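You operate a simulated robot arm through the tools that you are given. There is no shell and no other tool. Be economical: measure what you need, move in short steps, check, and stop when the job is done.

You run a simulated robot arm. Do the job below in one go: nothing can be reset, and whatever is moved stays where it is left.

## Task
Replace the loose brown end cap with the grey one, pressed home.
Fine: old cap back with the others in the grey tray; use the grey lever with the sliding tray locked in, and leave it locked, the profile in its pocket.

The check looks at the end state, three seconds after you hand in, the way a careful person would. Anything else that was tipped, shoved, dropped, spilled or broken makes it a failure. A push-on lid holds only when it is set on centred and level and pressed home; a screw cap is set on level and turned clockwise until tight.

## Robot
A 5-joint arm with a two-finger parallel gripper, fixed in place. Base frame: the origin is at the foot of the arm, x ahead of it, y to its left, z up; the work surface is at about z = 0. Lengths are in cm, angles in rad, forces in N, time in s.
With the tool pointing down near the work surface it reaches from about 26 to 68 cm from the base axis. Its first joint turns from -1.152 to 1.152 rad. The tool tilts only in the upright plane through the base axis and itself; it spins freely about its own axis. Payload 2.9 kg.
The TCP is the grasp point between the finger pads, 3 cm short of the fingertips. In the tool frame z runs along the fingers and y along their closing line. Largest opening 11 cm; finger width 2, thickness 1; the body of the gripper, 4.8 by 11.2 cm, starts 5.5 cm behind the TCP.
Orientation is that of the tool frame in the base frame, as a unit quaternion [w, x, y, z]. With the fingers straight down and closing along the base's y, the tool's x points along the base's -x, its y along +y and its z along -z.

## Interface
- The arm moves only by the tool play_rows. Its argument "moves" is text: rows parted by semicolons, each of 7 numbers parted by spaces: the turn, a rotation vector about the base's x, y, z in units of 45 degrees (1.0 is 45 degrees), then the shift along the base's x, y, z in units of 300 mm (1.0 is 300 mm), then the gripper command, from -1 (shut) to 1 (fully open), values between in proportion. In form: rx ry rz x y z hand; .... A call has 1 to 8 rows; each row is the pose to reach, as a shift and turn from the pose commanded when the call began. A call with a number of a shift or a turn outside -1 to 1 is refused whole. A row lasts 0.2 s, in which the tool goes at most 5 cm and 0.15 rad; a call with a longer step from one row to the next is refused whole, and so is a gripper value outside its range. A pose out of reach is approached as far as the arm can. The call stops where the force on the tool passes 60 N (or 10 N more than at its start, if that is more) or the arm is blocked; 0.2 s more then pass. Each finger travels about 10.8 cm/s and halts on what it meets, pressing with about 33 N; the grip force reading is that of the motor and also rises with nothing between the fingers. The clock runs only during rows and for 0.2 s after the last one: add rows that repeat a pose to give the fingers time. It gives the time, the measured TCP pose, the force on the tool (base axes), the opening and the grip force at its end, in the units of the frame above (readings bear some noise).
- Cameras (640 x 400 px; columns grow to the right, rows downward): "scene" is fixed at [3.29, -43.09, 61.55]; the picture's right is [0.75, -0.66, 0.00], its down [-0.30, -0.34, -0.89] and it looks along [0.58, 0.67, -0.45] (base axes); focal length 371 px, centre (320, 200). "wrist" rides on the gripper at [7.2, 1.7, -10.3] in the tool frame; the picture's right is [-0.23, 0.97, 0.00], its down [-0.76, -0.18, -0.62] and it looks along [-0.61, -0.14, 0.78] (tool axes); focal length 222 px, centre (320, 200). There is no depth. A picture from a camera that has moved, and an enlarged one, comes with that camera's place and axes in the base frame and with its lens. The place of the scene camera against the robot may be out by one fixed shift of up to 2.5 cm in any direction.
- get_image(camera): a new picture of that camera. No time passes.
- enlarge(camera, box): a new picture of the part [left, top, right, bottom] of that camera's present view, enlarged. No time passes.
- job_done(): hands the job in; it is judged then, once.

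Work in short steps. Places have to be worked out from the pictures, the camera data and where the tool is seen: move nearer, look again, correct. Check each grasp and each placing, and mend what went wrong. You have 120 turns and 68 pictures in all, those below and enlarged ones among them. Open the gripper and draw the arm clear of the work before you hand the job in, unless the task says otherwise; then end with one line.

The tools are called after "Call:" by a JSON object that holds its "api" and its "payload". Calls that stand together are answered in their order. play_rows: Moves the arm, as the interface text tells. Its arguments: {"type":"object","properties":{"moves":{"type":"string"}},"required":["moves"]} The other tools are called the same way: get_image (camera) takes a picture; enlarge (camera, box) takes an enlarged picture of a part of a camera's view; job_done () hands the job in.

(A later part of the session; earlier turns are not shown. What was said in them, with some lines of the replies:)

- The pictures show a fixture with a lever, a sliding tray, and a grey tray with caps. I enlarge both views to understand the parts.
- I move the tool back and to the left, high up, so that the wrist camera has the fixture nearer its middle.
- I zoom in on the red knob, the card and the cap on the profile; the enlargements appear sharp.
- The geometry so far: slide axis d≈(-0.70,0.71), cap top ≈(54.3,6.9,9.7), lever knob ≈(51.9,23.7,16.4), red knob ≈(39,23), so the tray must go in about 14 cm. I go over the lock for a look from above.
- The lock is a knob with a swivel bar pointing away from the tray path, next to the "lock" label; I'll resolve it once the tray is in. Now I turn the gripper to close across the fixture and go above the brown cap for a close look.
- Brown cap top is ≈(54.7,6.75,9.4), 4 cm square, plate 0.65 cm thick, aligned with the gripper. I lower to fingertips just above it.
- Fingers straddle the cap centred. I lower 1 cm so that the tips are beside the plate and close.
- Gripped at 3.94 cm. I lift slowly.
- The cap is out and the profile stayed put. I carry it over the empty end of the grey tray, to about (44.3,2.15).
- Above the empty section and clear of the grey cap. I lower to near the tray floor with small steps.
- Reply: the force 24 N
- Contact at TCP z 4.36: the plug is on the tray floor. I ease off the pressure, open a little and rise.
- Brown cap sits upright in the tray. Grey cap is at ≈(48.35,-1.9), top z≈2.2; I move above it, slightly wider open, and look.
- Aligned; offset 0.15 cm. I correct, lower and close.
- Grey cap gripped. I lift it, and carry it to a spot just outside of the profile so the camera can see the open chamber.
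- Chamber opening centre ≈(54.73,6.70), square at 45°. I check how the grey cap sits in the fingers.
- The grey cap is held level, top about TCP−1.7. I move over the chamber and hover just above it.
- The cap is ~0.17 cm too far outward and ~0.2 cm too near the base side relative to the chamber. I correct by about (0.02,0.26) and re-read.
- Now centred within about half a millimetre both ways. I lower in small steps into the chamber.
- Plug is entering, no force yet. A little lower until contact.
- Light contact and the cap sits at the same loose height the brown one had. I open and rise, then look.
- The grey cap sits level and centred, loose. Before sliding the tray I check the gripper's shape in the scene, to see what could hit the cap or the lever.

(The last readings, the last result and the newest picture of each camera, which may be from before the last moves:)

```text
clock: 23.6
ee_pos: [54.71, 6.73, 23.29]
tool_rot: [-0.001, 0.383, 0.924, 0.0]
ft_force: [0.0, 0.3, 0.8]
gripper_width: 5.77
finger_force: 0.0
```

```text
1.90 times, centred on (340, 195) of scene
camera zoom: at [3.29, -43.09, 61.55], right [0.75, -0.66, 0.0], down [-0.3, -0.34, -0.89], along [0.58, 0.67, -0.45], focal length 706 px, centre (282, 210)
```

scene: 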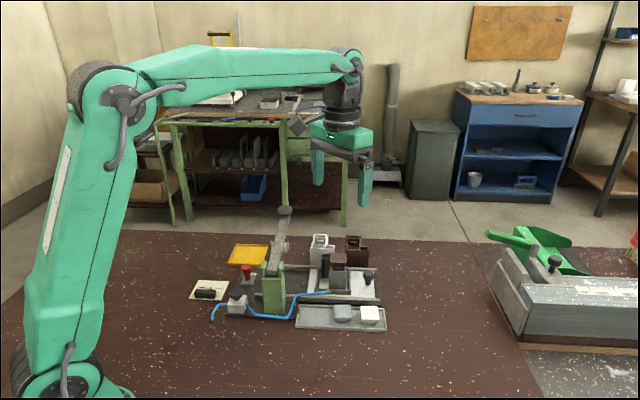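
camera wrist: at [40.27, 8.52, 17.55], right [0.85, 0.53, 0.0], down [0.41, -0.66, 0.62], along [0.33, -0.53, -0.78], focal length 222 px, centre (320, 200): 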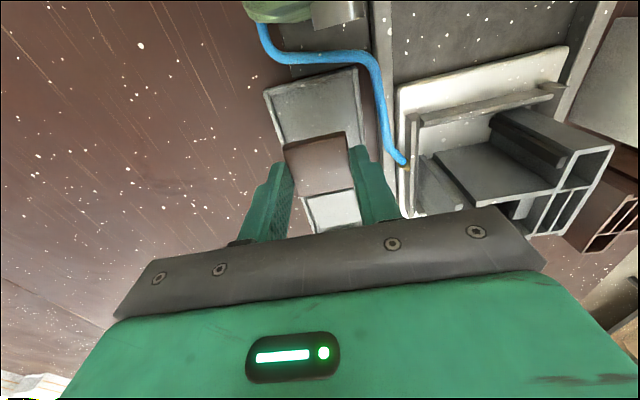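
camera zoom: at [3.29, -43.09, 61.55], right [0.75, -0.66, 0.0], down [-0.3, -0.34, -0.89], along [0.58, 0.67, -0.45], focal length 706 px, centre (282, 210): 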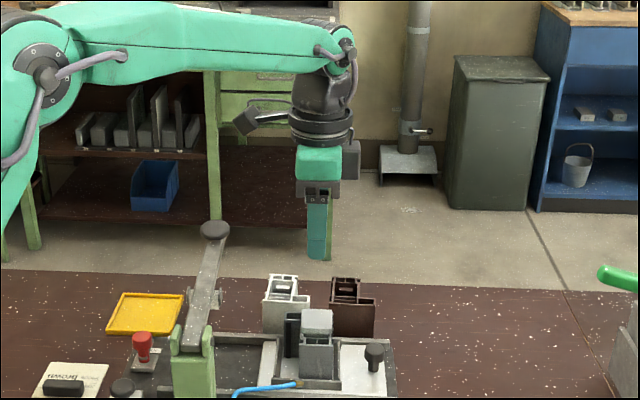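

The camera sits on the lever side, so I spin the tool 180° (camera trailing outward) while moving to a spot outside the tray knob, staying high.

Call:
{"api": "play_rows", "payload": {"moves": "0 0 0.18 0.07 -0.07 0 -1; 0 0 0.36 0.14 -0.14 0 -1; 0 0 0.54 0.21 -0.21 0 -1; 0 0 0.72 0.28 -0.277 0 -1; 0 0 0.9 0.283 -0.277 0 -1; 0 0 1 0.283 -0.277 0 -1"}}

Call:
{"api": "play_rows", "payload": {"moves": "0 0 0.18 0 0 0 -1; 0 0 0.36 0 0 0 -1; 0 0 0.54 0 0 0 -1; 0 0 0.72 0 0 0 -1; 0 0 0.9 0 0 0 -1; 0 0 1 0 0 0 -1"}}

Call:
{"api": "play_rows", "payload": {"moves": "0 0 0.18 0 0 0 -1; 0 0 0.36 0 0 0 -1; 0 0 0.54 0 0 0 -1; 0 0 0.72 0 0 0 -1; 0 0 0.9 0 0 0 -1; 0 0 1 0 0 0 -1"}}

Call:
{"api": "play_rows", "payload": {"moves": "0 0 0.18 0 0 0 -1; 0 0 0.36 0 0 0 -1; 0 0 0.54 0 0 0 -1; 0 0 0.72 0 0 0 -1; 0 0 0.9 0 0 0 -1; 0 0 1 0 0 0 -1; 0 0 1 0 0 0 -1"}}

Call:
{"api": "get_image", "payload": {"camera": "wrist"}}

```text
clock: 25.0
ee_pos: [63.18, -1.48, 23.22]
tool_rot: [0.0, -0.001, 1.0, -0.001]
ft_force: [-0.2, 0.1, -1.0]
gripper_width: 0.02
finger_force: 33.3
```

```text
clock: 26.4
ee_pos: [63.22, -1.45, 23.16]
tool_rot: [0.0, -0.383, 0.924, 0.0]
ft_force: [-0.3, -0.2, -0.2]
gripper_width: 0.0
finger_force: 33.0
```

```text
clock: 27.8
ee_pos: [63.17, -1.4, 23.3]
tool_rot: [0.0, 0.708, -0.706, 0.0]
ft_force: [-0.1, -0.4, 0.9]
gripper_width: 0.0
finger_force: 32.8
```

```text
clock: 29.4
ee_pos: [63.1, -1.44, 23.18]
tool_rot: [0.0, 0.924, -0.382, 0.0]
ft_force: [-0.1, 0.1, 0.2]
gripper_width: 0.01
finger_force: 33.0
```

```text
20 pictures are left
camera wrist: at [67.12, -7.71, 33.62], right [-0.85, -0.53, 0.0], down [-0.41, 0.66, 0.62], along [-0.33, 0.53, -0.78], focal length 222 px, centre (320, 200)
```

wrist: 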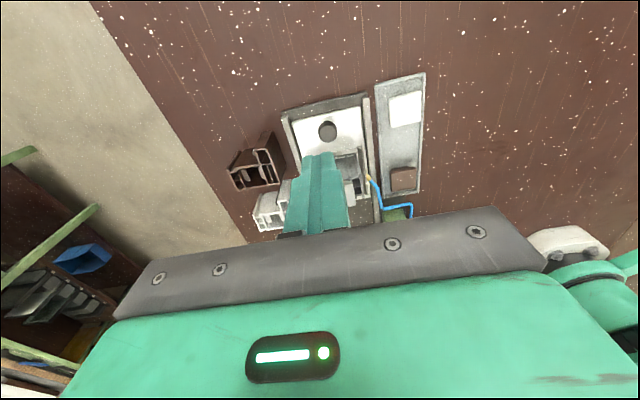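

The knob is straight ahead of the closed fingers (n≈43.6). I lower to z 5.8 outside it.

Call:
{"api": "play_rows", "payload": {"moves": "0 0 0 0 0 -0.15 -1; 0 0 0 0 0 -0.3 -1; 0 0 0 0 0 -0.45 -1; 0 0 0 0 0 -0.55 -1; 0 0 0 0 0 -0.58 -1; 0 0 0 0 0 -0.58 -1"}}

Call:
{"api": "play_rows", "payload": {"moves": "0 0 0 -0.018 0.018 0 -1; 0 0 0 -0.036 0.036 0 -1; 0 0 0 -0.05 0.05 0 -1; 0 0 0 -0.065 0.065 0 -1; 0 0 0 -0.08 0.08 0 -1; 0 0 0 -0.095 0.095 0 -1"}}

Call:
{"api": "enlarge", "payload": {"camera": "scene", "box": [230, 200, 400, 330]}}

```text
clock: 30.8
ee_pos: [63.07, -1.49, 5.65]
tool_rot: [0.0, 0.924, -0.383, 0.0]
ft_force: [0.6, -0.2, -1.3]
gripper_width: 0.02
finger_force: 33.2
```

```text
clock: 32.2
ee_pos: [60.35, 1.37, 5.81]
tool_rot: [0.0, 0.924, -0.383, 0.0]
ft_force: [-0.3, -0.9, -0.5]
gripper_width: 0.0
finger_force: 33.3
```

```text
3.08 times, centred on (315, 265) of scene
camera zoom: at [3.29, -43.09, 61.55], right [0.75, -0.66, 0.0], down [-0.3, -0.34, -0.89], along [0.58, 0.67, -0.45], focal length 1141 px, centre (335, 0)
```

zoom: 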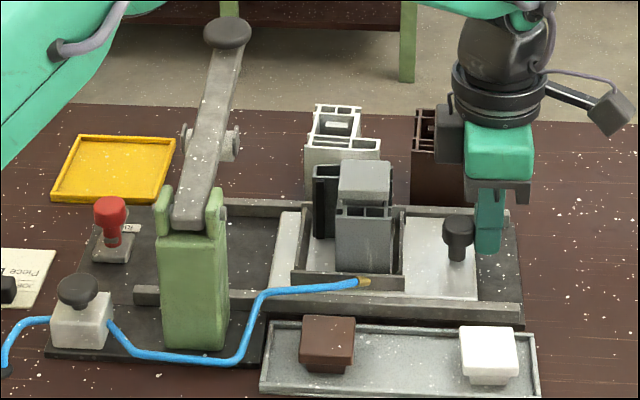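

The fingers are just at the knob. I push along the slide in steps.

Call:
{"api": "play_rows", "payload": {"moves": "0 0 0 -0.015 0.015 0 -1; 0 0 0 -0.03 0.03 0 -1; 0 0 0 -0.045 0.045 0 -1; 0 0 0 -0.06 0.06 0 -1; 0 0 0 -0.075 0.075 0 -1; 0 0 0 -0.09 0.09 0 -1"}}

Call:
{"api": "enlarge", "payload": {"camera": "scene", "box": [230, 200, 400, 330]}}

```text
clock: 33.6
ee_pos: [57.71, 4.16, 5.79]
tool_rot: [0.001, 0.924, -0.383, 0.001]
ft_force: [0.5, -0.7, -0.1]
gripper_width: 0.0
finger_force: 32.6
```

```text
3.08 times, centred on (315, 265) of scene
camera zoom: at [3.29, -43.09, 61.55], right [0.75, -0.66, 0.0], down [-0.3, -0.34, -0.89], along [0.58, 0.67, -0.45], focal length 1141 px, centre (335, 0)
```

zoom: 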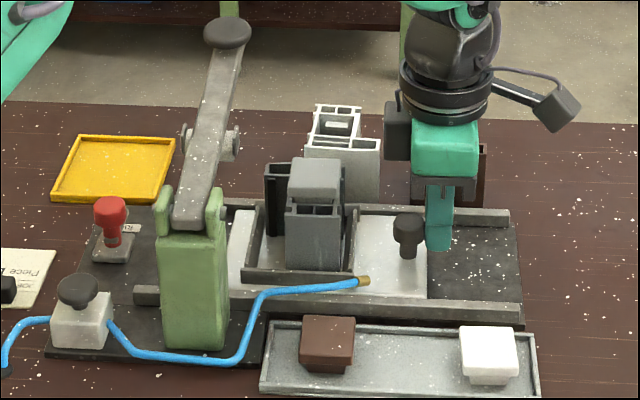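

The tray slides with the cap undisturbed. I continue 5 cm, then gently on toward the stop.

Call:
{"api": "play_rows", "payload": {"moves": "0 0 0 -0.02 0.02 0 -1; 0 0 0 -0.04 0.04 0 -1; 0 0 0 -0.06 0.06 0 -1; 0 0 0 -0.08 0.08 0 -1; 0 0 0 -0.1 0.1 0 -1; 0 0 0 -0.12 0.12 0 -1"}}

Call:
{"api": "play_rows", "payload": {"moves": "0 0 0 -0.015 0.015 0 -1; 0 0 0 -0.03 0.03 0 -1; 0 0 0 -0.045 0.045 0 -1; 0 0 0 -0.06 0.06 0 -1; 0 0 0 -0.075 0.075 0 -1; 0 0 0 -0.085 0.085 0 -1"}}

Call:
{"api": "enlarge", "payload": {"camera": "scene", "box": [200, 200, 370, 330]}}

```text
clock: 35.0
ee_pos: [54.17, 7.73, 5.75]
tool_rot: [0.0, 0.924, -0.382, 0.0]
ft_force: [-0.1, 0.2, -0.2]
gripper_width: 0.0
finger_force: 33.1
```

```text
clock: 36.1
ee_pos: [52.54, 9.12, 5.87]
tool_rot: [-0.005, 0.922, -0.388, 0.008]
ft_force: [4.4, -5.5, -1.9]
gripper_width: 0.0
finger_force: 32.8
stopped in row 5: the force on the tool passed its limit (the readings are from after the stop); the commanded pose is now the measured one
```

```text
3.08 times, centred on (285, 265) of scene
camera zoom: at [3.29, -43.09, 61.55], right [0.75, -0.66, 0.0], down [-0.3, -0.34, -0.89], along [0.58, 0.67, -0.45], focal length 1141 px, centre (428, 0)
```

zoom: 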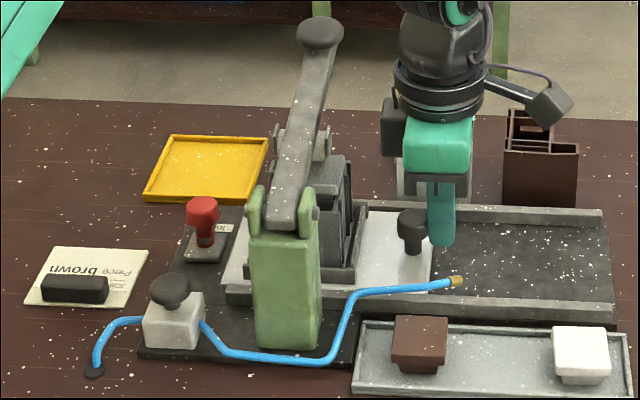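

The push stopped on force. I check whether the tray is at its stop or something has caught.

Call:
{"api": "enlarge", "payload": {"camera": "scene", "box": [245, 225, 325, 285]}}

```text
6.67 times, centred on (285, 255) of scene
camera zoom: at [3.29, -43.09, 61.55], right [0.75, -0.66, 0.0], down [-0.3, -0.34, -0.89], along [0.58, 0.67, -0.45], focal length 2472 px, centre (553, -167)
```

zoom: 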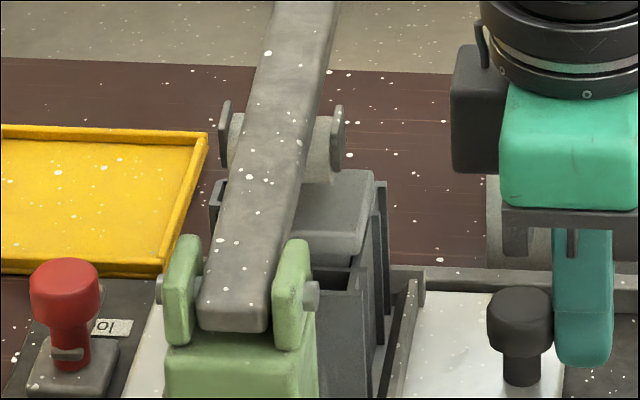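

The cap looks undisturbed, but the tray seems ~1 cm short of the lever line. I back off, rise and look from the outer side.

Call:
{"api": "play_rows", "payload": {"moves": "0 0 0 0.03 -0.03 0 -1; 0 0 0 0.06 -0.06 0.05 -1; 0 0 0 0.06 -0.06 0.2 -1; 0 0 0 0.06 -0.06 0.35 -1; 0 0 0 0.06 -0.06 0.45 -1; 0 0 0 0.06 -0.06 0.45 -1"}}

Call:
{"api": "enlarge", "payload": {"camera": "wrist", "box": [220, 40, 420, 220]}}

Call:
{"api": "enlarge", "payload": {"camera": "scene", "box": [220, 235, 320, 305]}}

```text
clock: 37.5
ee_pos: [54.24, 7.29, 19.44]
tool_rot: [-0.004, 0.922, -0.388, 0.008]
ft_force: [-0.4, 0.1, -0.4]
gripper_width: 0.0
finger_force: 32.9
```

```text
2.22 times, centred on (320, 130) of wrist
camera zoom: at [57.93, 0.9, 29.9], right [-0.86, -0.52, -0.02], down [-0.42, 0.67, 0.62], along [-0.31, 0.53, -0.79], focal length 494 px, centre (320, 356)
```

zoom: 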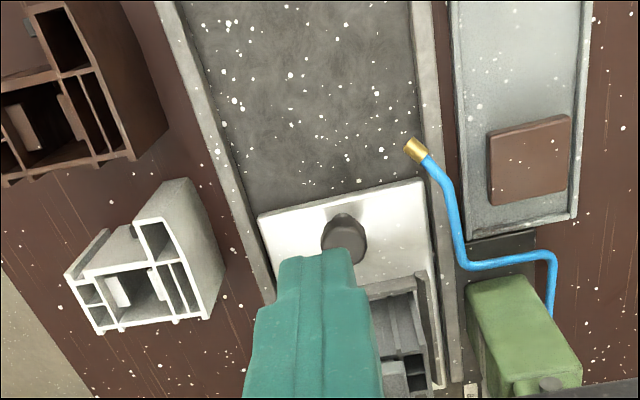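

```text
5.71 times, centred on (270, 270) of scene
camera zoom: at [3.29, -43.09, 61.55], right [0.75, -0.66, 0.0], down [-0.3, -0.34, -0.89], along [0.58, 0.67, -0.45], focal length 2119 px, centre (606, -200)
```

zoom: 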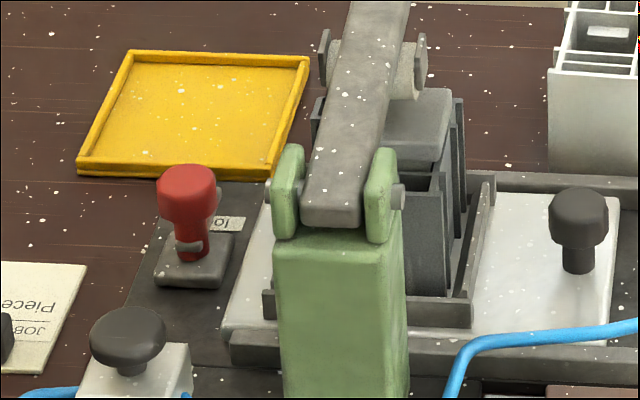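

Nothing else was touched; there is still a ~1 cm gap to the lock block and the cap is ~1.2 cm short of the lever line, so the lock itself may be blocking. I fly high over the lever to look down at the lock.

Call:
{"api": "play_rows", "payload": {"moves": "0 0 0 0 0 0.16 -1; 0 0 0 0 0 0.2 -1; 0 0 0 -0.1 0.12 0.2 -1; 0 0 0 -0.2 0.24 0.2 -1; 0 0 0 -0.3 0.36 0.2 -1; 0 0 0 -0.4 0.48 0.2 -1; 0 0 0 -0.43 0.537 0.2 -1; 0 0 0 -0.43 0.537 0.2 -1"}}

Call:
{"api": "enlarge", "payload": {"camera": "wrist", "box": [255, 60, 375, 180]}}

```text
clock: 39.4
ee_pos: [41.67, 23.46, 25.35]
tool_rot: [-0.006, 0.921, -0.389, 0.005]
ft_force: [0.8, 0.0, -0.1]
gripper_width: 0.02
finger_force: 32.7
```

```text
3.33 times, centred on (315, 120) of wrist
camera zoom: at [45.09, 17.09, 35.78], right [-0.86, -0.52, -0.02], down [-0.41, 0.66, 0.62], along [-0.31, 0.54, -0.78], focal length 740 px, centre (337, 467)
```

zoom: 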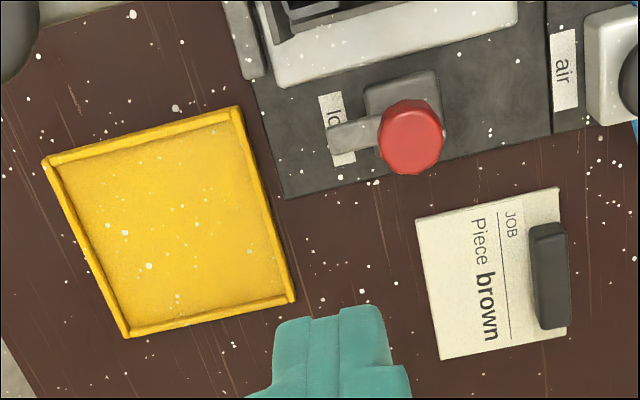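

The gap to the lock block is ~1.1 cm and the bar points at "lock", so the lock may well be closed and holding the tray short. To work the red knob without the camera fouling the lever I first fix the small tilt and spin the tool 180° back, staying high.

Call:
{"api": "play_rows", "payload": {"moves": "-0.0092 0.0177 0.0178 0 0 0 -0.2; -0.0092 0.0177 0.0178 0 0 0 -0.2"}}

Call:
{"api": "play_rows", "payload": {"moves": "0 0 -0.18 0 0 0 -0.2; 0 0 -0.36 0 0 0 -0.2; 0 0 -0.54 0 0 0 -0.2; 0 0 -0.72 0 0 0 -0.2; 0 0 -0.9 0 0 0 -0.2; 0 0 -1 0 0 0 -0.2"}}

Call:
{"api": "play_rows", "payload": {"moves": "0 0 -0.18 0 0 0 -0.2; 0 0 -0.36 0 0 0 -0.2; 0 0 -0.54 0 0 0 -0.2; 0 0 -0.72 0 0 0 -0.2; 0 0 -0.9 0 0 0 -0.2; 0 0 -1 0 0 0 -0.2"}}

Call:
{"api": "play_rows", "payload": {"moves": "0 0 -0.18 0 0 0 -0.2; 0 0 -0.36 0 0 0 -0.2; 0 0 -0.54 0 0 0 -0.2; 0 0 -0.72 0 0 0 -0.2; 0 0 -0.9 0 0 0 -0.2; 0 0 -1 0 0 0 -0.2"}}

Call:
{"api": "play_rows", "payload": {"moves": "0 0 -0.18 0 0 0 -0.2; 0 0 -0.36 0 0 0 -0.2; 0 0 -0.54 0 0 0 -0.2; 0 0 -0.72 0 0 0 -0.2; 0 0 -0.9 -0.04 -0.012 0 -0.2; 0 0 -1 -0.082 -0.024 0 -0.2; 0 0 -1 -0.082 -0.024 0 -0.2"}}

Call:
{"api": "get_image", "payload": {"camera": "wrist"}}

```text
clock: 40.0
ee_pos: [41.56, 23.38, 25.34]
tool_rot: [0.0, 0.924, -0.381, 0.0]
ft_force: [0.0, -0.5, 0.8]
gripper_width: 4.39
finger_force: 0.1
```

```text
clock: 41.4
ee_pos: [41.49, 23.57, 25.47]
tool_rot: [0.002, 0.708, -0.707, -0.001]
ft_force: [-0.4, -0.3, 0.3]
gripper_width: 4.37
finger_force: 0.0
```

```text
clock: 42.8
ee_pos: [41.49, 23.46, 25.4]
tool_rot: [-0.003, -0.383, 0.924, -0.001]
ft_force: [0.6, -0.6, 0.0]
gripper_width: 4.41
finger_force: 0.1
```

```text
clock: 44.1
ee_pos: [41.54, 23.43, 25.41]
tool_rot: [-0.002, 0.0, 1.0, -0.001]
ft_force: [-0.3, 0.3, -0.1]
gripper_width: 4.39
finger_force: 0.0
```

```text
clock: 45.8
ee_pos: [38.99, 22.68, 25.37]
tool_rot: [0.0, 0.382, 0.924, 0.001]
ft_force: [-0.6, -0.3, 0.8]
gripper_width: 4.38
finger_force: 0.1
```

```text
12 pictures are left
camera wrist: at [35.06, 29.12, 35.86], right [0.85, 0.53, 0.0], down [0.41, -0.66, 0.62], along [0.33, -0.53, -0.78], focal length 222 px, centre (320, 200)
```

wrist: 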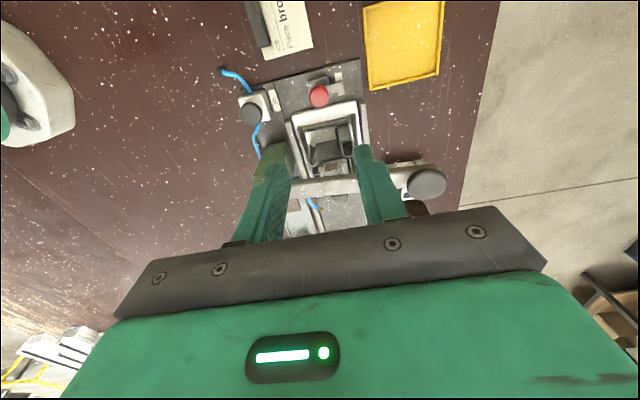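

The red knob is right under the TCP. I lower so that the fingertips straddle its head.

Call:
{"api": "play_rows", "payload": {"moves": "0 0 0 0 0 -0.15 -0.2; 0 0 0 0 0 -0.3 -0.2; 0 0 0 0 0 -0.45 -0.2; 0 0 0 0 0 -0.58 -0.2; 0 0 0 0 0 -0.636 -0.2; 0 0 0 0 0 -0.636 -0.2"}}

Call:
{"api": "enlarge", "payload": {"camera": "scene", "box": [205, 225, 295, 305]}}

```text
clock: 47.1
ee_pos: [39.07, 22.66, 6.27]
tool_rot: [0.0, 0.382, 0.924, 0.0]
ft_force: [-0.2, -0.9, -0.6]
gripper_width: 4.4
finger_force: 0.0
```

```text
5.00 times, centred on (250, 265) of scene
camera zoom: at [3.29, -43.09, 61.55], right [0.75, -0.66, 0.0], down [-0.3, -0.34, -0.89], along [0.58, 0.67, -0.45], focal length 1854 px, centre (670, -125)
```

zoom: 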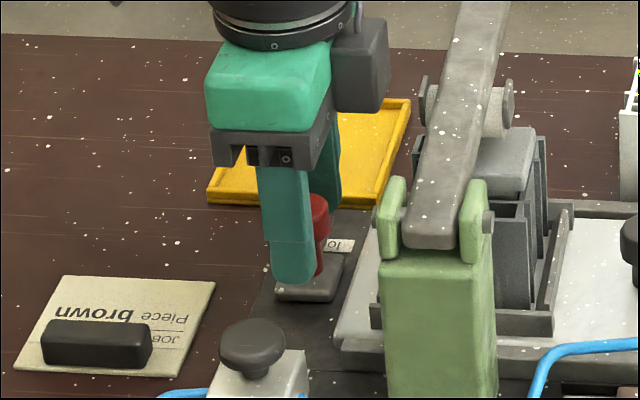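

The fingers straddle the knob. I close on it and try 45° counter-clockwise (the usual "open" sense).

Call:
{"api": "play_rows", "payload": {"moves": "0 0 0 0 0 0 -0.6; 0 0 0 0 0 0 -0.7; 0 0 0.18 0 0 0 -0.7; 0 0 0.36 0 0 0 -0.7; 0 0 0.54 0 0 0 -0.7; 0 0 0.72 0 0 0 -0.7; 0 0 0.9 0 0 0 -0.7; 0 0 1 0 0 0 -0.7"}}

Call:
{"api": "enlarge", "payload": {"camera": "scene", "box": [215, 245, 295, 300]}}

```text
clock: 49.0
ee_pos: [39.02, 22.78, 6.24]
tool_rot: [-0.003, -0.001, 1.0, -0.001]
ft_force: [-2.9, -17.9, -0.5]
gripper_width: 2.52
finger_force: 44.4
```

```text
7.27 times, centred on (255, 272) of scene
camera zoom: at [3.29, -43.09, 61.55], right [0.75, -0.66, 0.0], down [-0.3, -0.34, -0.89], along [0.58, 0.67, -0.45], focal length 2697 px, centre (793, -327)
```

zoom: 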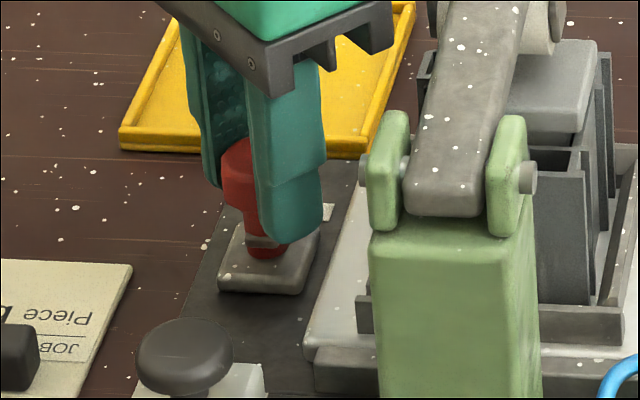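

The grip felt resistance (18 N sideways) and the bar seems not to have turned: it's at its counter-clockwise limit. I release, turn the tool back past, re-grip for a clockwise try.

Call:
{"api": "play_rows", "payload": {"moves": "0 0 0 0 0 0 -0.3; 0 0 0 0 0 0 -0.2; 0 0 -0.18 0 0 0 -0.2; 0 0 -0.36 0 0 0 -0.2; 0 0 -0.54 0 0 0 -0.2; 0 0 -0.54 0 0 0 -0.6; 0 0 -0.54 0 0 0 -0.7; 0 0 -0.54 0 0 0 -0.7"}}

Call:
{"api": "play_rows", "payload": {"moves": "0 0 -0.18 0 0 0 -0.7; 0 0 -0.36 0 0 0 -0.7; 0 0 -0.54 0 0 0 -0.7; 0 0 -0.72 0 0 0 -0.7; 0 0 -0.9 0 0 0 -0.7; 0 0 -1 0 0 0 -0.7"}}

Call:
{"api": "enlarge", "payload": {"camera": "scene", "box": [215, 245, 295, 300]}}

```text
clock: 50.8
ee_pos: [38.86, 22.74, 6.49]
tool_rot: [-0.002, 0.21, 0.978, -0.002]
ft_force: [-6.6, -17.7, 5.6]
gripper_width: 2.53
finger_force: 44.8
```

```text
clock: 52.1
ee_pos: [38.83, 22.7, 6.3]
tool_rot: [-0.001, 0.568, 0.823, -0.002]
ft_force: [-11.5, -24.0, 6.0]
gripper_width: 2.54
finger_force: 44.9
```

```text
7.27 times, centred on (255, 272) of scene
camera zoom: at [3.28, -43.09, 61.55], right [0.75, -0.66, 0.0], down [-0.3, -0.34, -0.89], along [0.58, 0.67, -0.45], focal length 2697 px, centre (793, -327)
```

zoom: 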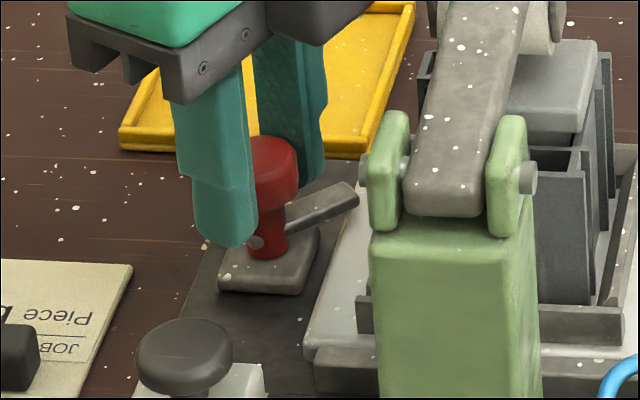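

Clockwise works: the bar has swung 45° toward the tray. So it was open; the tray must go fully home first. I turn it back open and release.

Call:
{"api": "play_rows", "payload": {"moves": "0 0 0.18 0 0 0 -0.7; 0 0 0.36 0 0 0 -0.7; 0 0 0.54 0 0 0 -0.7; 0 0 0.72 0 0 0 -0.7; 0 0 0.9 0 0 0 -0.7; 0 0 1 0 0 0 -0.7; 0 0 1 0 0 0 -0.3; 0 0 1 0 0 0 -0.2"}}

Call:
{"api": "play_rows", "payload": {"moves": "0 0 0 0 0 0.1 -0.2; 0 0 0 0 0 0.25 -0.2; 0 0 0 0 0 0.4 -0.2; 0 0 0.15 0 0 0.55 -0.6; 0 0 0.3 0 0 0.7 -1; 0 0 0.45 0 0 0.75 -1; 0 0 0.54 0 0 0.75 -1"}}

```text
clock: 54.0
ee_pos: [39.07, 22.81, 6.5]
tool_rot: [0.0, 0.209, 0.978, 0.0]
ft_force: [0.3, 0.4, 0.0]
gripper_width: 4.42
finger_force: 0.1
```

```text
clock: 55.5
ee_pos: [39.03, 22.54, 28.84]
tool_rot: [-0.002, -0.003, 1.0, -0.001]
ft_force: [0.3, 0.5, 0.2]
gripper_width: 0.0
finger_force: 32.9
```

Now high up; I spin back to camera-trailing and move to outside of the tray knob for another push.

Call:
{"api": "play_rows", "payload": {"moves": "0 0 0.18 0.08 -0.08 0 -1; 0 0 0.36 0.17 -0.17 0 -1; 0 0 0.54 0.26 -0.26 0 -1; 0 0 0.72 0.35 -0.35 0 -1; 0 0 0.9 0.43 -0.43 0 -1; 0 0 1 0.515 -0.513 0 -1"}}

Call:
{"api": "play_rows", "payload": {"moves": "0 0 0.18 0 0 0 -1; 0 0 0.36 0 0 0 -1; 0 0 0.54 0 0 0 -1; 0 0 0.72 0 0 0 -1; 0 0 0.9 0 0 0 -1; 0 0 1 0 0 0 -1"}}

Call:
{"api": "play_rows", "payload": {"moves": "0 0 0.18 0 0 0 -1; 0 0 0.36 0 0 0 -1; 0 0 0.54 0 0 0 -1; 0 0 0.72 0 0 0 -1; 0 0 0.9 0 0 0 -1; 0 0 1 0 0 0 -1; 0 0 1 0 0 0 -1"}}

```text
clock: 57.0
ee_pos: [54.47, 7.3, 28.87]
tool_rot: [-0.002, -0.385, 0.923, 0.001]
ft_force: [-1.2, 0.7, 0.2]
gripper_width: 0.01
finger_force: 33.0
```

```text
clock: 58.4
ee_pos: [54.56, 7.43, 28.93]
tool_rot: [0.001, 0.709, -0.705, -0.001]
ft_force: [-0.9, -0.7, -0.8]
gripper_width: 0.0
finger_force: 33.2
```

```text
clock: 60.0
ee_pos: [54.45, 7.43, 28.83]
tool_rot: [0.0, 0.925, -0.381, 0.001]
ft_force: [0.8, -0.5, 0.0]
gripper_width: 0.0
finger_force: 32.7
```

Call:
{"api": "play_rows", "payload": {"moves": "0 0 0 -0.004 -0.004 -0.15 -1; 0 0 0 -0.004 -0.004 -0.3 -1; 0 0 0 -0.004 -0.004 -0.45 -1; 0 0 0 -0.004 -0.004 -0.6 -1; 0 0 0 -0.004 -0.004 -0.74 -1; 0 0 0 -0.004 -0.004 -0.785 -1; 0 0 0 -0.004 -0.004 -0.785 -1"}}

Call:
{"api": "play_rows", "payload": {"moves": "0 0 0 -0.015 0.015 0 -1; 0 0 0 -0.03 0.03 0 -1; 0 0 0 -0.04 0.04 0 -1; 0 0 0 -0.05 0.05 0 -1; 0 0 0 -0.058 0.058 0 -1; 0 0 0 -0.066 0.066 0 -1; 0 0 0 -0.074 0.074 0 -1; 0 0 0 -0.082 0.082 0 -1"}}

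```text
clock: 61.5
ee_pos: [54.26, 7.22, 5.24]
tool_rot: [-0.001, 0.924, -0.382, 0.0]
ft_force: [-0.5, 0.3, 0.9]
gripper_width: 0.01
finger_force: 33.3
```

```text
clock: 63.3
ee_pos: [52.58, 9.06, 5.39]
tool_rot: [-0.004, 0.922, -0.386, 0.007]
ft_force: [5.2, -6.0, -2.8]
gripper_width: 0.01
finger_force: 33.3
stopped in row 8: the force on the tool passed its limit (the readings are from after the stop); the commanded pose is now the measured one
```

It stopped at exactly the same place (60 N), a hard stop. I check the tray, cap and lever line once more.

Call:
{"api": "enlarge", "payload": {"camera": "scene", "box": [230, 235, 310, 295]}}

```text
6.67 times, centred on (270, 265) of scene
camera zoom: at [3.29, -43.09, 61.55], right [0.75, -0.66, 0.0], down [-0.3, -0.34, -0.89], along [0.58, 0.67, -0.45], focal length 2472 px, centre (653, -233)
```

zoom: 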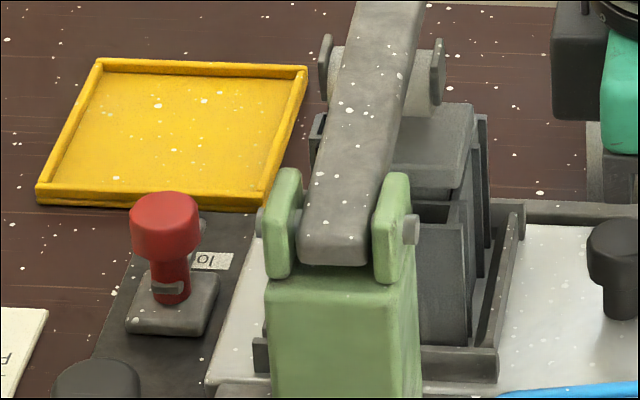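

The pocket's centre is now in line with the lever's press roller, so this hard stop is the home position. I back off, straighten the tilt, rise, and go to lock with the red knob.

Call:
{"api": "play_rows", "payload": {"moves": "-0.0025 0.0204 0.0097 0.03 -0.03 0 -1; -0.0025 0.0204 0.0097 0.06 -0.06 0.05 -1; -0.0025 0.0204 0.0097 0.06 -0.06 0.2 -1; -0.0025 0.0204 0.0097 0.06 -0.06 0.35 -1; -0.0025 0.0204 0.0097 0.06 -0.06 0.5 -1; -0.0025 0.0204 0.0097 0.06 -0.06 0.65 -1; -0.0025 0.0204 0.0097 0.06 -0.06 0.75 -1; -0.0025 0.0204 0.0097 0.06 -0.06 0.75 -1"}}

Call:
{"api": "play_rows", "payload": {"moves": "0 0 -0.18 0 0 0 -0.2; 0 0 -0.36 0 0 0 -0.2; 0 0 -0.54 0 0 0 -0.2; 0 0 -0.72 0 0 0 -0.2; 0 0 -0.9 0 0 0 -0.2; 0 0 -1 0 0 0 -0.2"}}

Call:
{"api": "play_rows", "payload": {"moves": "0 0 -0.18 0 0 0 -0.2; 0 0 -0.36 -0.1 0.1 0 -0.2; 0 0 -0.54 -0.2 0.2 0 -0.2; 0 0 -0.72 -0.3 0.3 0 -0.2; 0 0 -0.9 -0.4 0.4 0 -0.2; 0 0 -1 -0.5 0.5 0 -0.2"}}

Call:
{"api": "play_rows", "payload": {"moves": "0 0 -0.18 0 0 0 -0.2; 0 0 -0.36 0 0 0 -0.2; 0 0 -0.5 0 0 0 -0.2; 0 0 -0.5 0 0 0 -0.2"}}

```text
clock: 65.1
ee_pos: [54.33, 7.24, 27.99]
tool_rot: [0.0, 0.924, -0.383, 0.0]
ft_force: [-0.7, 0.5, 0.6]
gripper_width: 0.02
finger_force: 33.4
```

```text
clock: 66.5
ee_pos: [54.38, 7.3, 27.88]
tool_rot: [-0.001, -0.706, 0.708, 0.0]
ft_force: [0.1, 0.8, -0.5]
gripper_width: 4.41
finger_force: 0.2
```

```text
clock: 67.9
ee_pos: [39.11, 22.4, 27.9]
tool_rot: [0.0, -0.381, 0.924, 0.0]
ft_force: [-0.7, -0.1, -0.1]
gripper_width: 4.4
finger_force: 0.0
```

```text
clock: 68.9
ee_pos: [39.34, 22.31, 27.87]
tool_rot: [0.0, -0.195, 0.981, 0.0]
ft_force: [-0.1, -1.0, 0.7]
gripper_width: 4.39
finger_force: 0.1
```

Call:
{"api": "play_rows", "payload": {"moves": "0 0 0 -0.008 0.007 -0.15 -0.2; 0 0 0 -0.008 0.007 -0.3 -0.2; 0 0 0 -0.008 0.007 -0.45 -0.2; 0 0 0 -0.008 0.007 -0.6 -0.2; 0 0 0 -0.008 0.007 -0.69 -0.2; 0 0 0 -0.008 0.007 -0.716 -0.2; 0 0 0 -0.008 0.007 -0.716 -0.6; 0 0 0 -0.008 0.007 -0.716 -0.7"}}

Call:
{"api": "play_rows", "payload": {"moves": "0 0 -0.17 0 0 0 -0.7; 0 0 -0.34 0 0 0 -0.7; 0 0 -0.51 0 0 0 -0.7; 0 0 -0.68 0 0 0 -0.7; 0 0 -0.85 0 0 0 -0.7; 0 0 -1 0 0 0 -0.7"}}

Call:
{"api": "play_rows", "payload": {"moves": "0 0 -0.17 0 0 0 -0.7; 0 0 -0.34 0 0 0 -0.7; 0 0 -0.51 0 0 0 -0.7; 0 0 -0.68 0 0 0 -0.7; 0 0 -0.85 0 0 0 -0.7; 0 0 -1 0 0 0 -0.7; 0 0 -1.0 0 0 0 -0.7"}}

Call:
{"api": "enlarge", "payload": {"camera": "scene", "box": [215, 245, 295, 300]}}

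```text
clock: 70.7
ee_pos: [39.08, 22.65, 6.4]
tool_rot: [0.001, -0.197, 0.98, 0.0]
ft_force: [-8.0, 18.2, -4.2]
gripper_width: 2.54
finger_force: 45.4
```

```text
clock: 72.1
ee_pos: [38.99, 22.51, 6.44]
tool_rot: [0.0, 0.196, 0.981, 0.0]
ft_force: [-6.7, 27.9, -10.5]
gripper_width: 2.53
finger_force: 45.2
```

```text
clock: 73.7
ee_pos: [38.98, 22.47, 6.39]
tool_rot: [-0.001, 0.556, 0.831, -0.002]
ft_force: [-20.1, 7.8, 8.8]
gripper_width: 2.54
finger_force: 45.3
```

```text
7.27 times, centred on (255, 272) of scene
camera zoom: at [3.28, -43.1, 61.55], right [0.75, -0.66, 0.0], down [-0.3, -0.34, -0.89], along [0.58, 0.67, -0.45], focal length 2697 px, centre (793, -327)
```

zoom: 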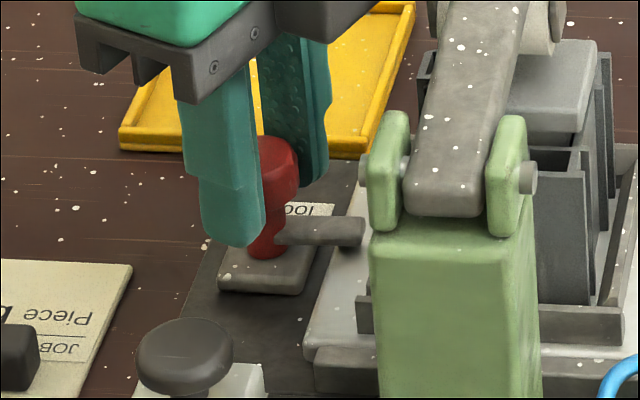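

The bar now lies over the tray's end and the word "lock" is uncovered. I turn a bit more to be sure that it is at its limit, then release and rise.

Call:
{"api": "play_rows", "payload": {"moves": "0 0 -0.12 0 0 0 -0.7; 0 0 -0.24 0 0 0 -0.7; 0 0 -0.3 0 0 0 -0.7; 0 0 -0.3 0 0 0 -0.4; 0 0 -0.3 0 0 0 -0.2; 0 0 -0.3 0 0 0.05 -0.2; 0 0 -0.3 0 0 0.15 -0.2"}}

Call:
{"api": "play_rows", "payload": {"moves": "0 0 0 0 0 0.15 -0.2; 0 0 0 0 0 0.3 -0.2; 0 0 0 0 0 0.45 -0.6; 0 0 0 0 0 0.6 -1; 0 0 0 0 0 0.6 -1"}}

Call:
{"api": "enlarge", "payload": {"camera": "scene", "box": [215, 205, 315, 305]}}

```text
clock: 75.3
ee_pos: [39.15, 22.41, 11.0]
tool_rot: [0.0, 0.649, 0.761, 0.0]
ft_force: [-0.5, 0.5, -0.1]
gripper_width: 4.42
finger_force: 0.1
```

```text
clock: 76.5
ee_pos: [39.08, 22.46, 28.97]
tool_rot: [-0.001, 0.649, 0.761, 0.0]
ft_force: [-0.5, -0.2, -0.5]
gripper_width: 0.0
finger_force: 33.3
```

```text
4.00 times, centred on (265, 255) of scene
camera zoom: at [3.29, -43.09, 61.55], right [0.75, -0.66, 0.0], down [-0.3, -0.34, -0.89], along [0.58, 0.67, -0.45], focal length 1483 px, centre (540, -20)
```

zoom: 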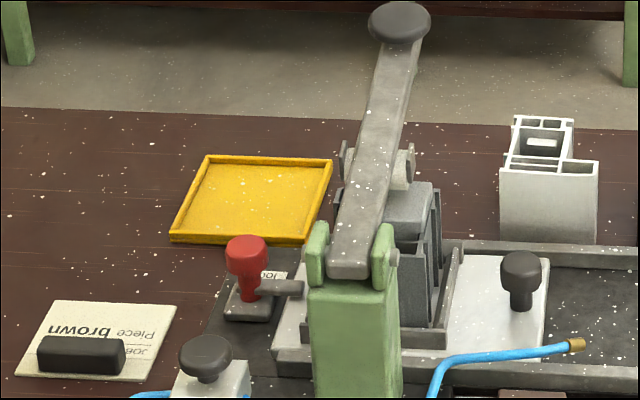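

The bar is over the tray ("lock" readable). Now I go above the lever's knob at ≈(52,23.9,16.4) with closed fingers.

Call:
{"api": "play_rows", "payload": {"moves": "0 0 0 0.11 0.012 0 -1; 0 0 0 0.22 0.025 0 -1; 0 0 0 0.33 0.037 0 -1; 0 0 0 0.433 0.048 0 -1; 0 0 0 0.433 0.048 -0.15 -1; 0 0 0 0.433 0.048 -0.265 -1; 0 0 0 0.433 0.048 -0.265 -1"}}

Call:
{"api": "enlarge", "payload": {"camera": "scene", "box": [235, 175, 335, 275]}}

```text
clock: 78.1
ee_pos: [52.09, 23.83, 21.07]
tool_rot: [0.001, 0.649, 0.761, -0.001]
ft_force: [0.3, -0.4, -0.4]
gripper_width: 0.01
finger_force: 33.4
```

```text
4.00 times, centred on (285, 225) of scene
camera zoom: at [3.29, -43.09, 61.55], right [0.75, -0.66, 0.0], down [-0.3, -0.34, -0.89], along [0.58, 0.67, -0.45], focal length 1483 px, centre (460, 100)
```

zoom: 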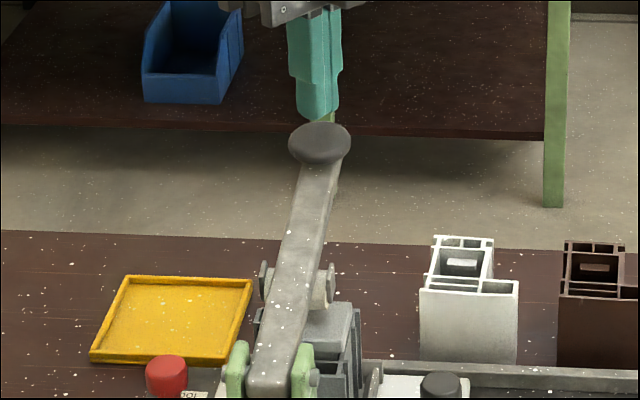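

Fingertips are centred above the lever knob. I press down gently along its arc.

Call:
{"api": "play_rows", "payload": {"moves": "0 0 0 0 0 -0.03 -1; 0 0 0 0 0 -0.06 -1; 0 0 0 0.003 0.003 -0.09 -1; 0 0 0 0.006 0.006 -0.12 -1; 0 0 0 0.008 0.008 -0.15 -1; 0 0 0 0.01 0.01 -0.18 -1"}}

Call:
{"api": "enlarge", "payload": {"camera": "scene", "box": [235, 195, 335, 295]}}

```text
clock: 79.5
ee_pos: [52.32, 24.23, 16.54]
tool_rot: [0.0, 0.65, 0.76, 0.002]
ft_force: [-6.8, -3.0, 13.6]
gripper_width: 0.02
finger_force: 33.3
stopped in row 6: the force on the tool passed its limit (the readings are from after the stop); the commanded pose is now the measured one
```

```text
4.00 times, centred on (285, 245) of scene
camera zoom: at [3.28, -43.1, 61.55], right [0.75, -0.66, 0.0], down [-0.3, -0.34, -0.89], along [0.58, 0.67, -0.45], focal length 1483 px, centre (460, 20)
```

zoom: 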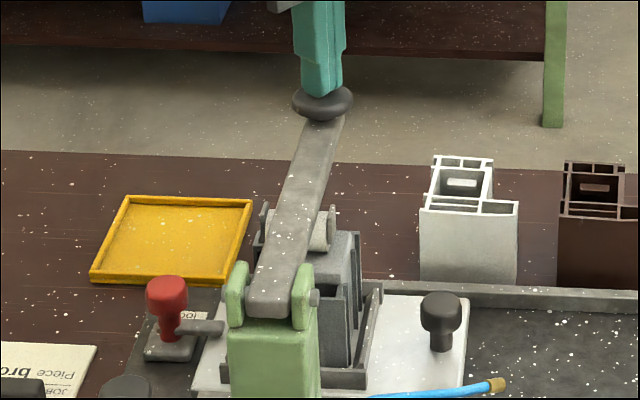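

The lever came down ~3 cm, then passed the force limit. I look closely at the cap.

Call:
{"api": "enlarge", "payload": {"camera": "scene", "box": [278, 238, 338, 278]}}

```text
10.00 times, centred on (308, 258) of scene
camera zoom: at [3.28, -43.1, 61.55], right [0.75, -0.66, 0.0], down [-0.3, -0.34, -0.89], along [0.58, 0.67, -0.45], focal length 3708 px, centre (440, -380)
```

zoom: 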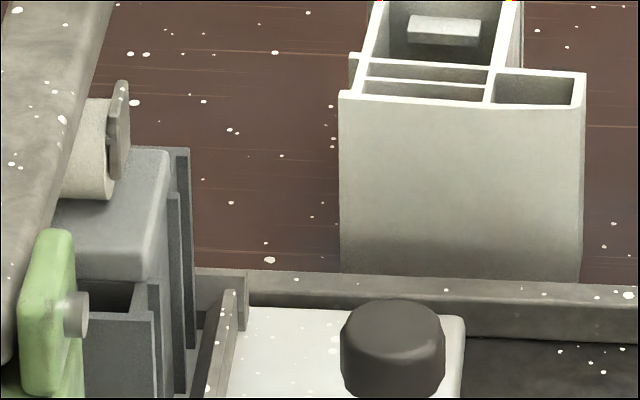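

The cap is now down flush with the profile, no plug visible. I press once more to be sure, then draw away upward.

Call:
{"api": "play_rows", "payload": {"moves": "0 0 0 0 0 -0.015 -1; 0 0 0 0 0 -0.03 -1; 0 0 0 0 0 -0.045 -1; 0 0 0 0 0 -0.055 -1"}}

Call:
{"api": "play_rows", "payload": {"moves": "0 0 0 0 0 0.03 -1; 0 0 0 0 0 0.15 -1; 0 0 0 0 0 0.3 -1; 0 0 0 0 0 0.45 -1; 0 0 0 0 0 0.55 -0.5; 0 0 0 0 0 0.55 0.3; 0 0 0 0 0 0.55 1; 0 0 0 0 0 0.55 1"}}

Call:
{"api": "enlarge", "payload": {"camera": "scene", "box": [215, 205, 395, 335]}}

```text
clock: 80.1
ee_pos: [52.44, 24.18, 16.7]
tool_rot: [0.002, 0.651, 0.759, 0.005]
ft_force: [-6.1, -2.6, 13.2]
gripper_width: 0.02
finger_force: 32.7
stopped in row 2: the force on the tool passed its limit (the readings are from after the stop); the commanded pose is now the measured one
```

```text
clock: 81.9
ee_pos: [52.51, 24.14, 32.93]
tool_rot: [0.001, 0.65, 0.76, 0.003]
ft_force: [0.3, 0.1, -1.2]
gripper_width: 10.99
finger_force: 0.1
```

```text
3.08 times, centred on (305, 270) of scene
camera zoom: at [3.29, -43.09, 61.55], right [0.75, -0.66, 0.0], down [-0.3, -0.34, -0.89], along [0.58, 0.67, -0.45], focal length 1141 px, centre (366, -15)
```

zoom: 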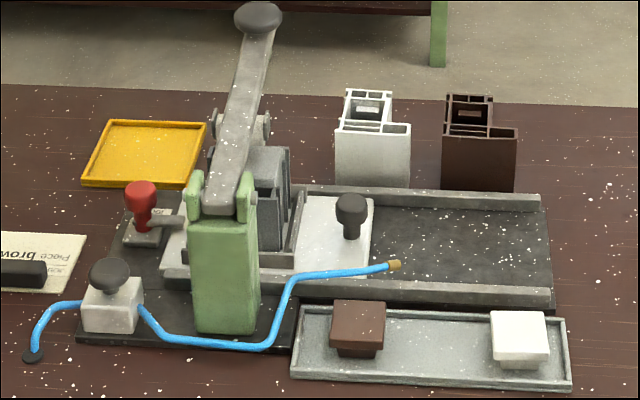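

The lever sprang back and all else is in place. One close look at the cap.

Call:
{"api": "enlarge", "payload": {"camera": "scene", "box": [272, 238, 322, 278]}}

```text
10.00 times, centred on (297, 258) of scene
camera zoom: at [3.29, -43.09, 61.55], right [0.75, -0.66, 0.0], down [-0.3, -0.34, -0.89], along [0.58, 0.67, -0.45], focal length 3708 px, centre (550, -380)
```

zoom: 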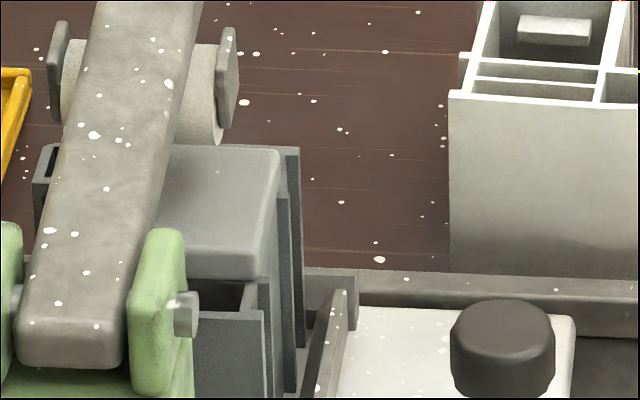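

The cap is flush and level, the tray is locked, the profile is in its pocket and the arm is clear.

Call:
{"api": "job_done", "payload": {}}

```text
The job is handed in.
```

The grey cap is pressed home with the lever and looks flush and level; the tray is locked in at its stop with the profile in its pocket, and the brown cap is back in the grey tray.
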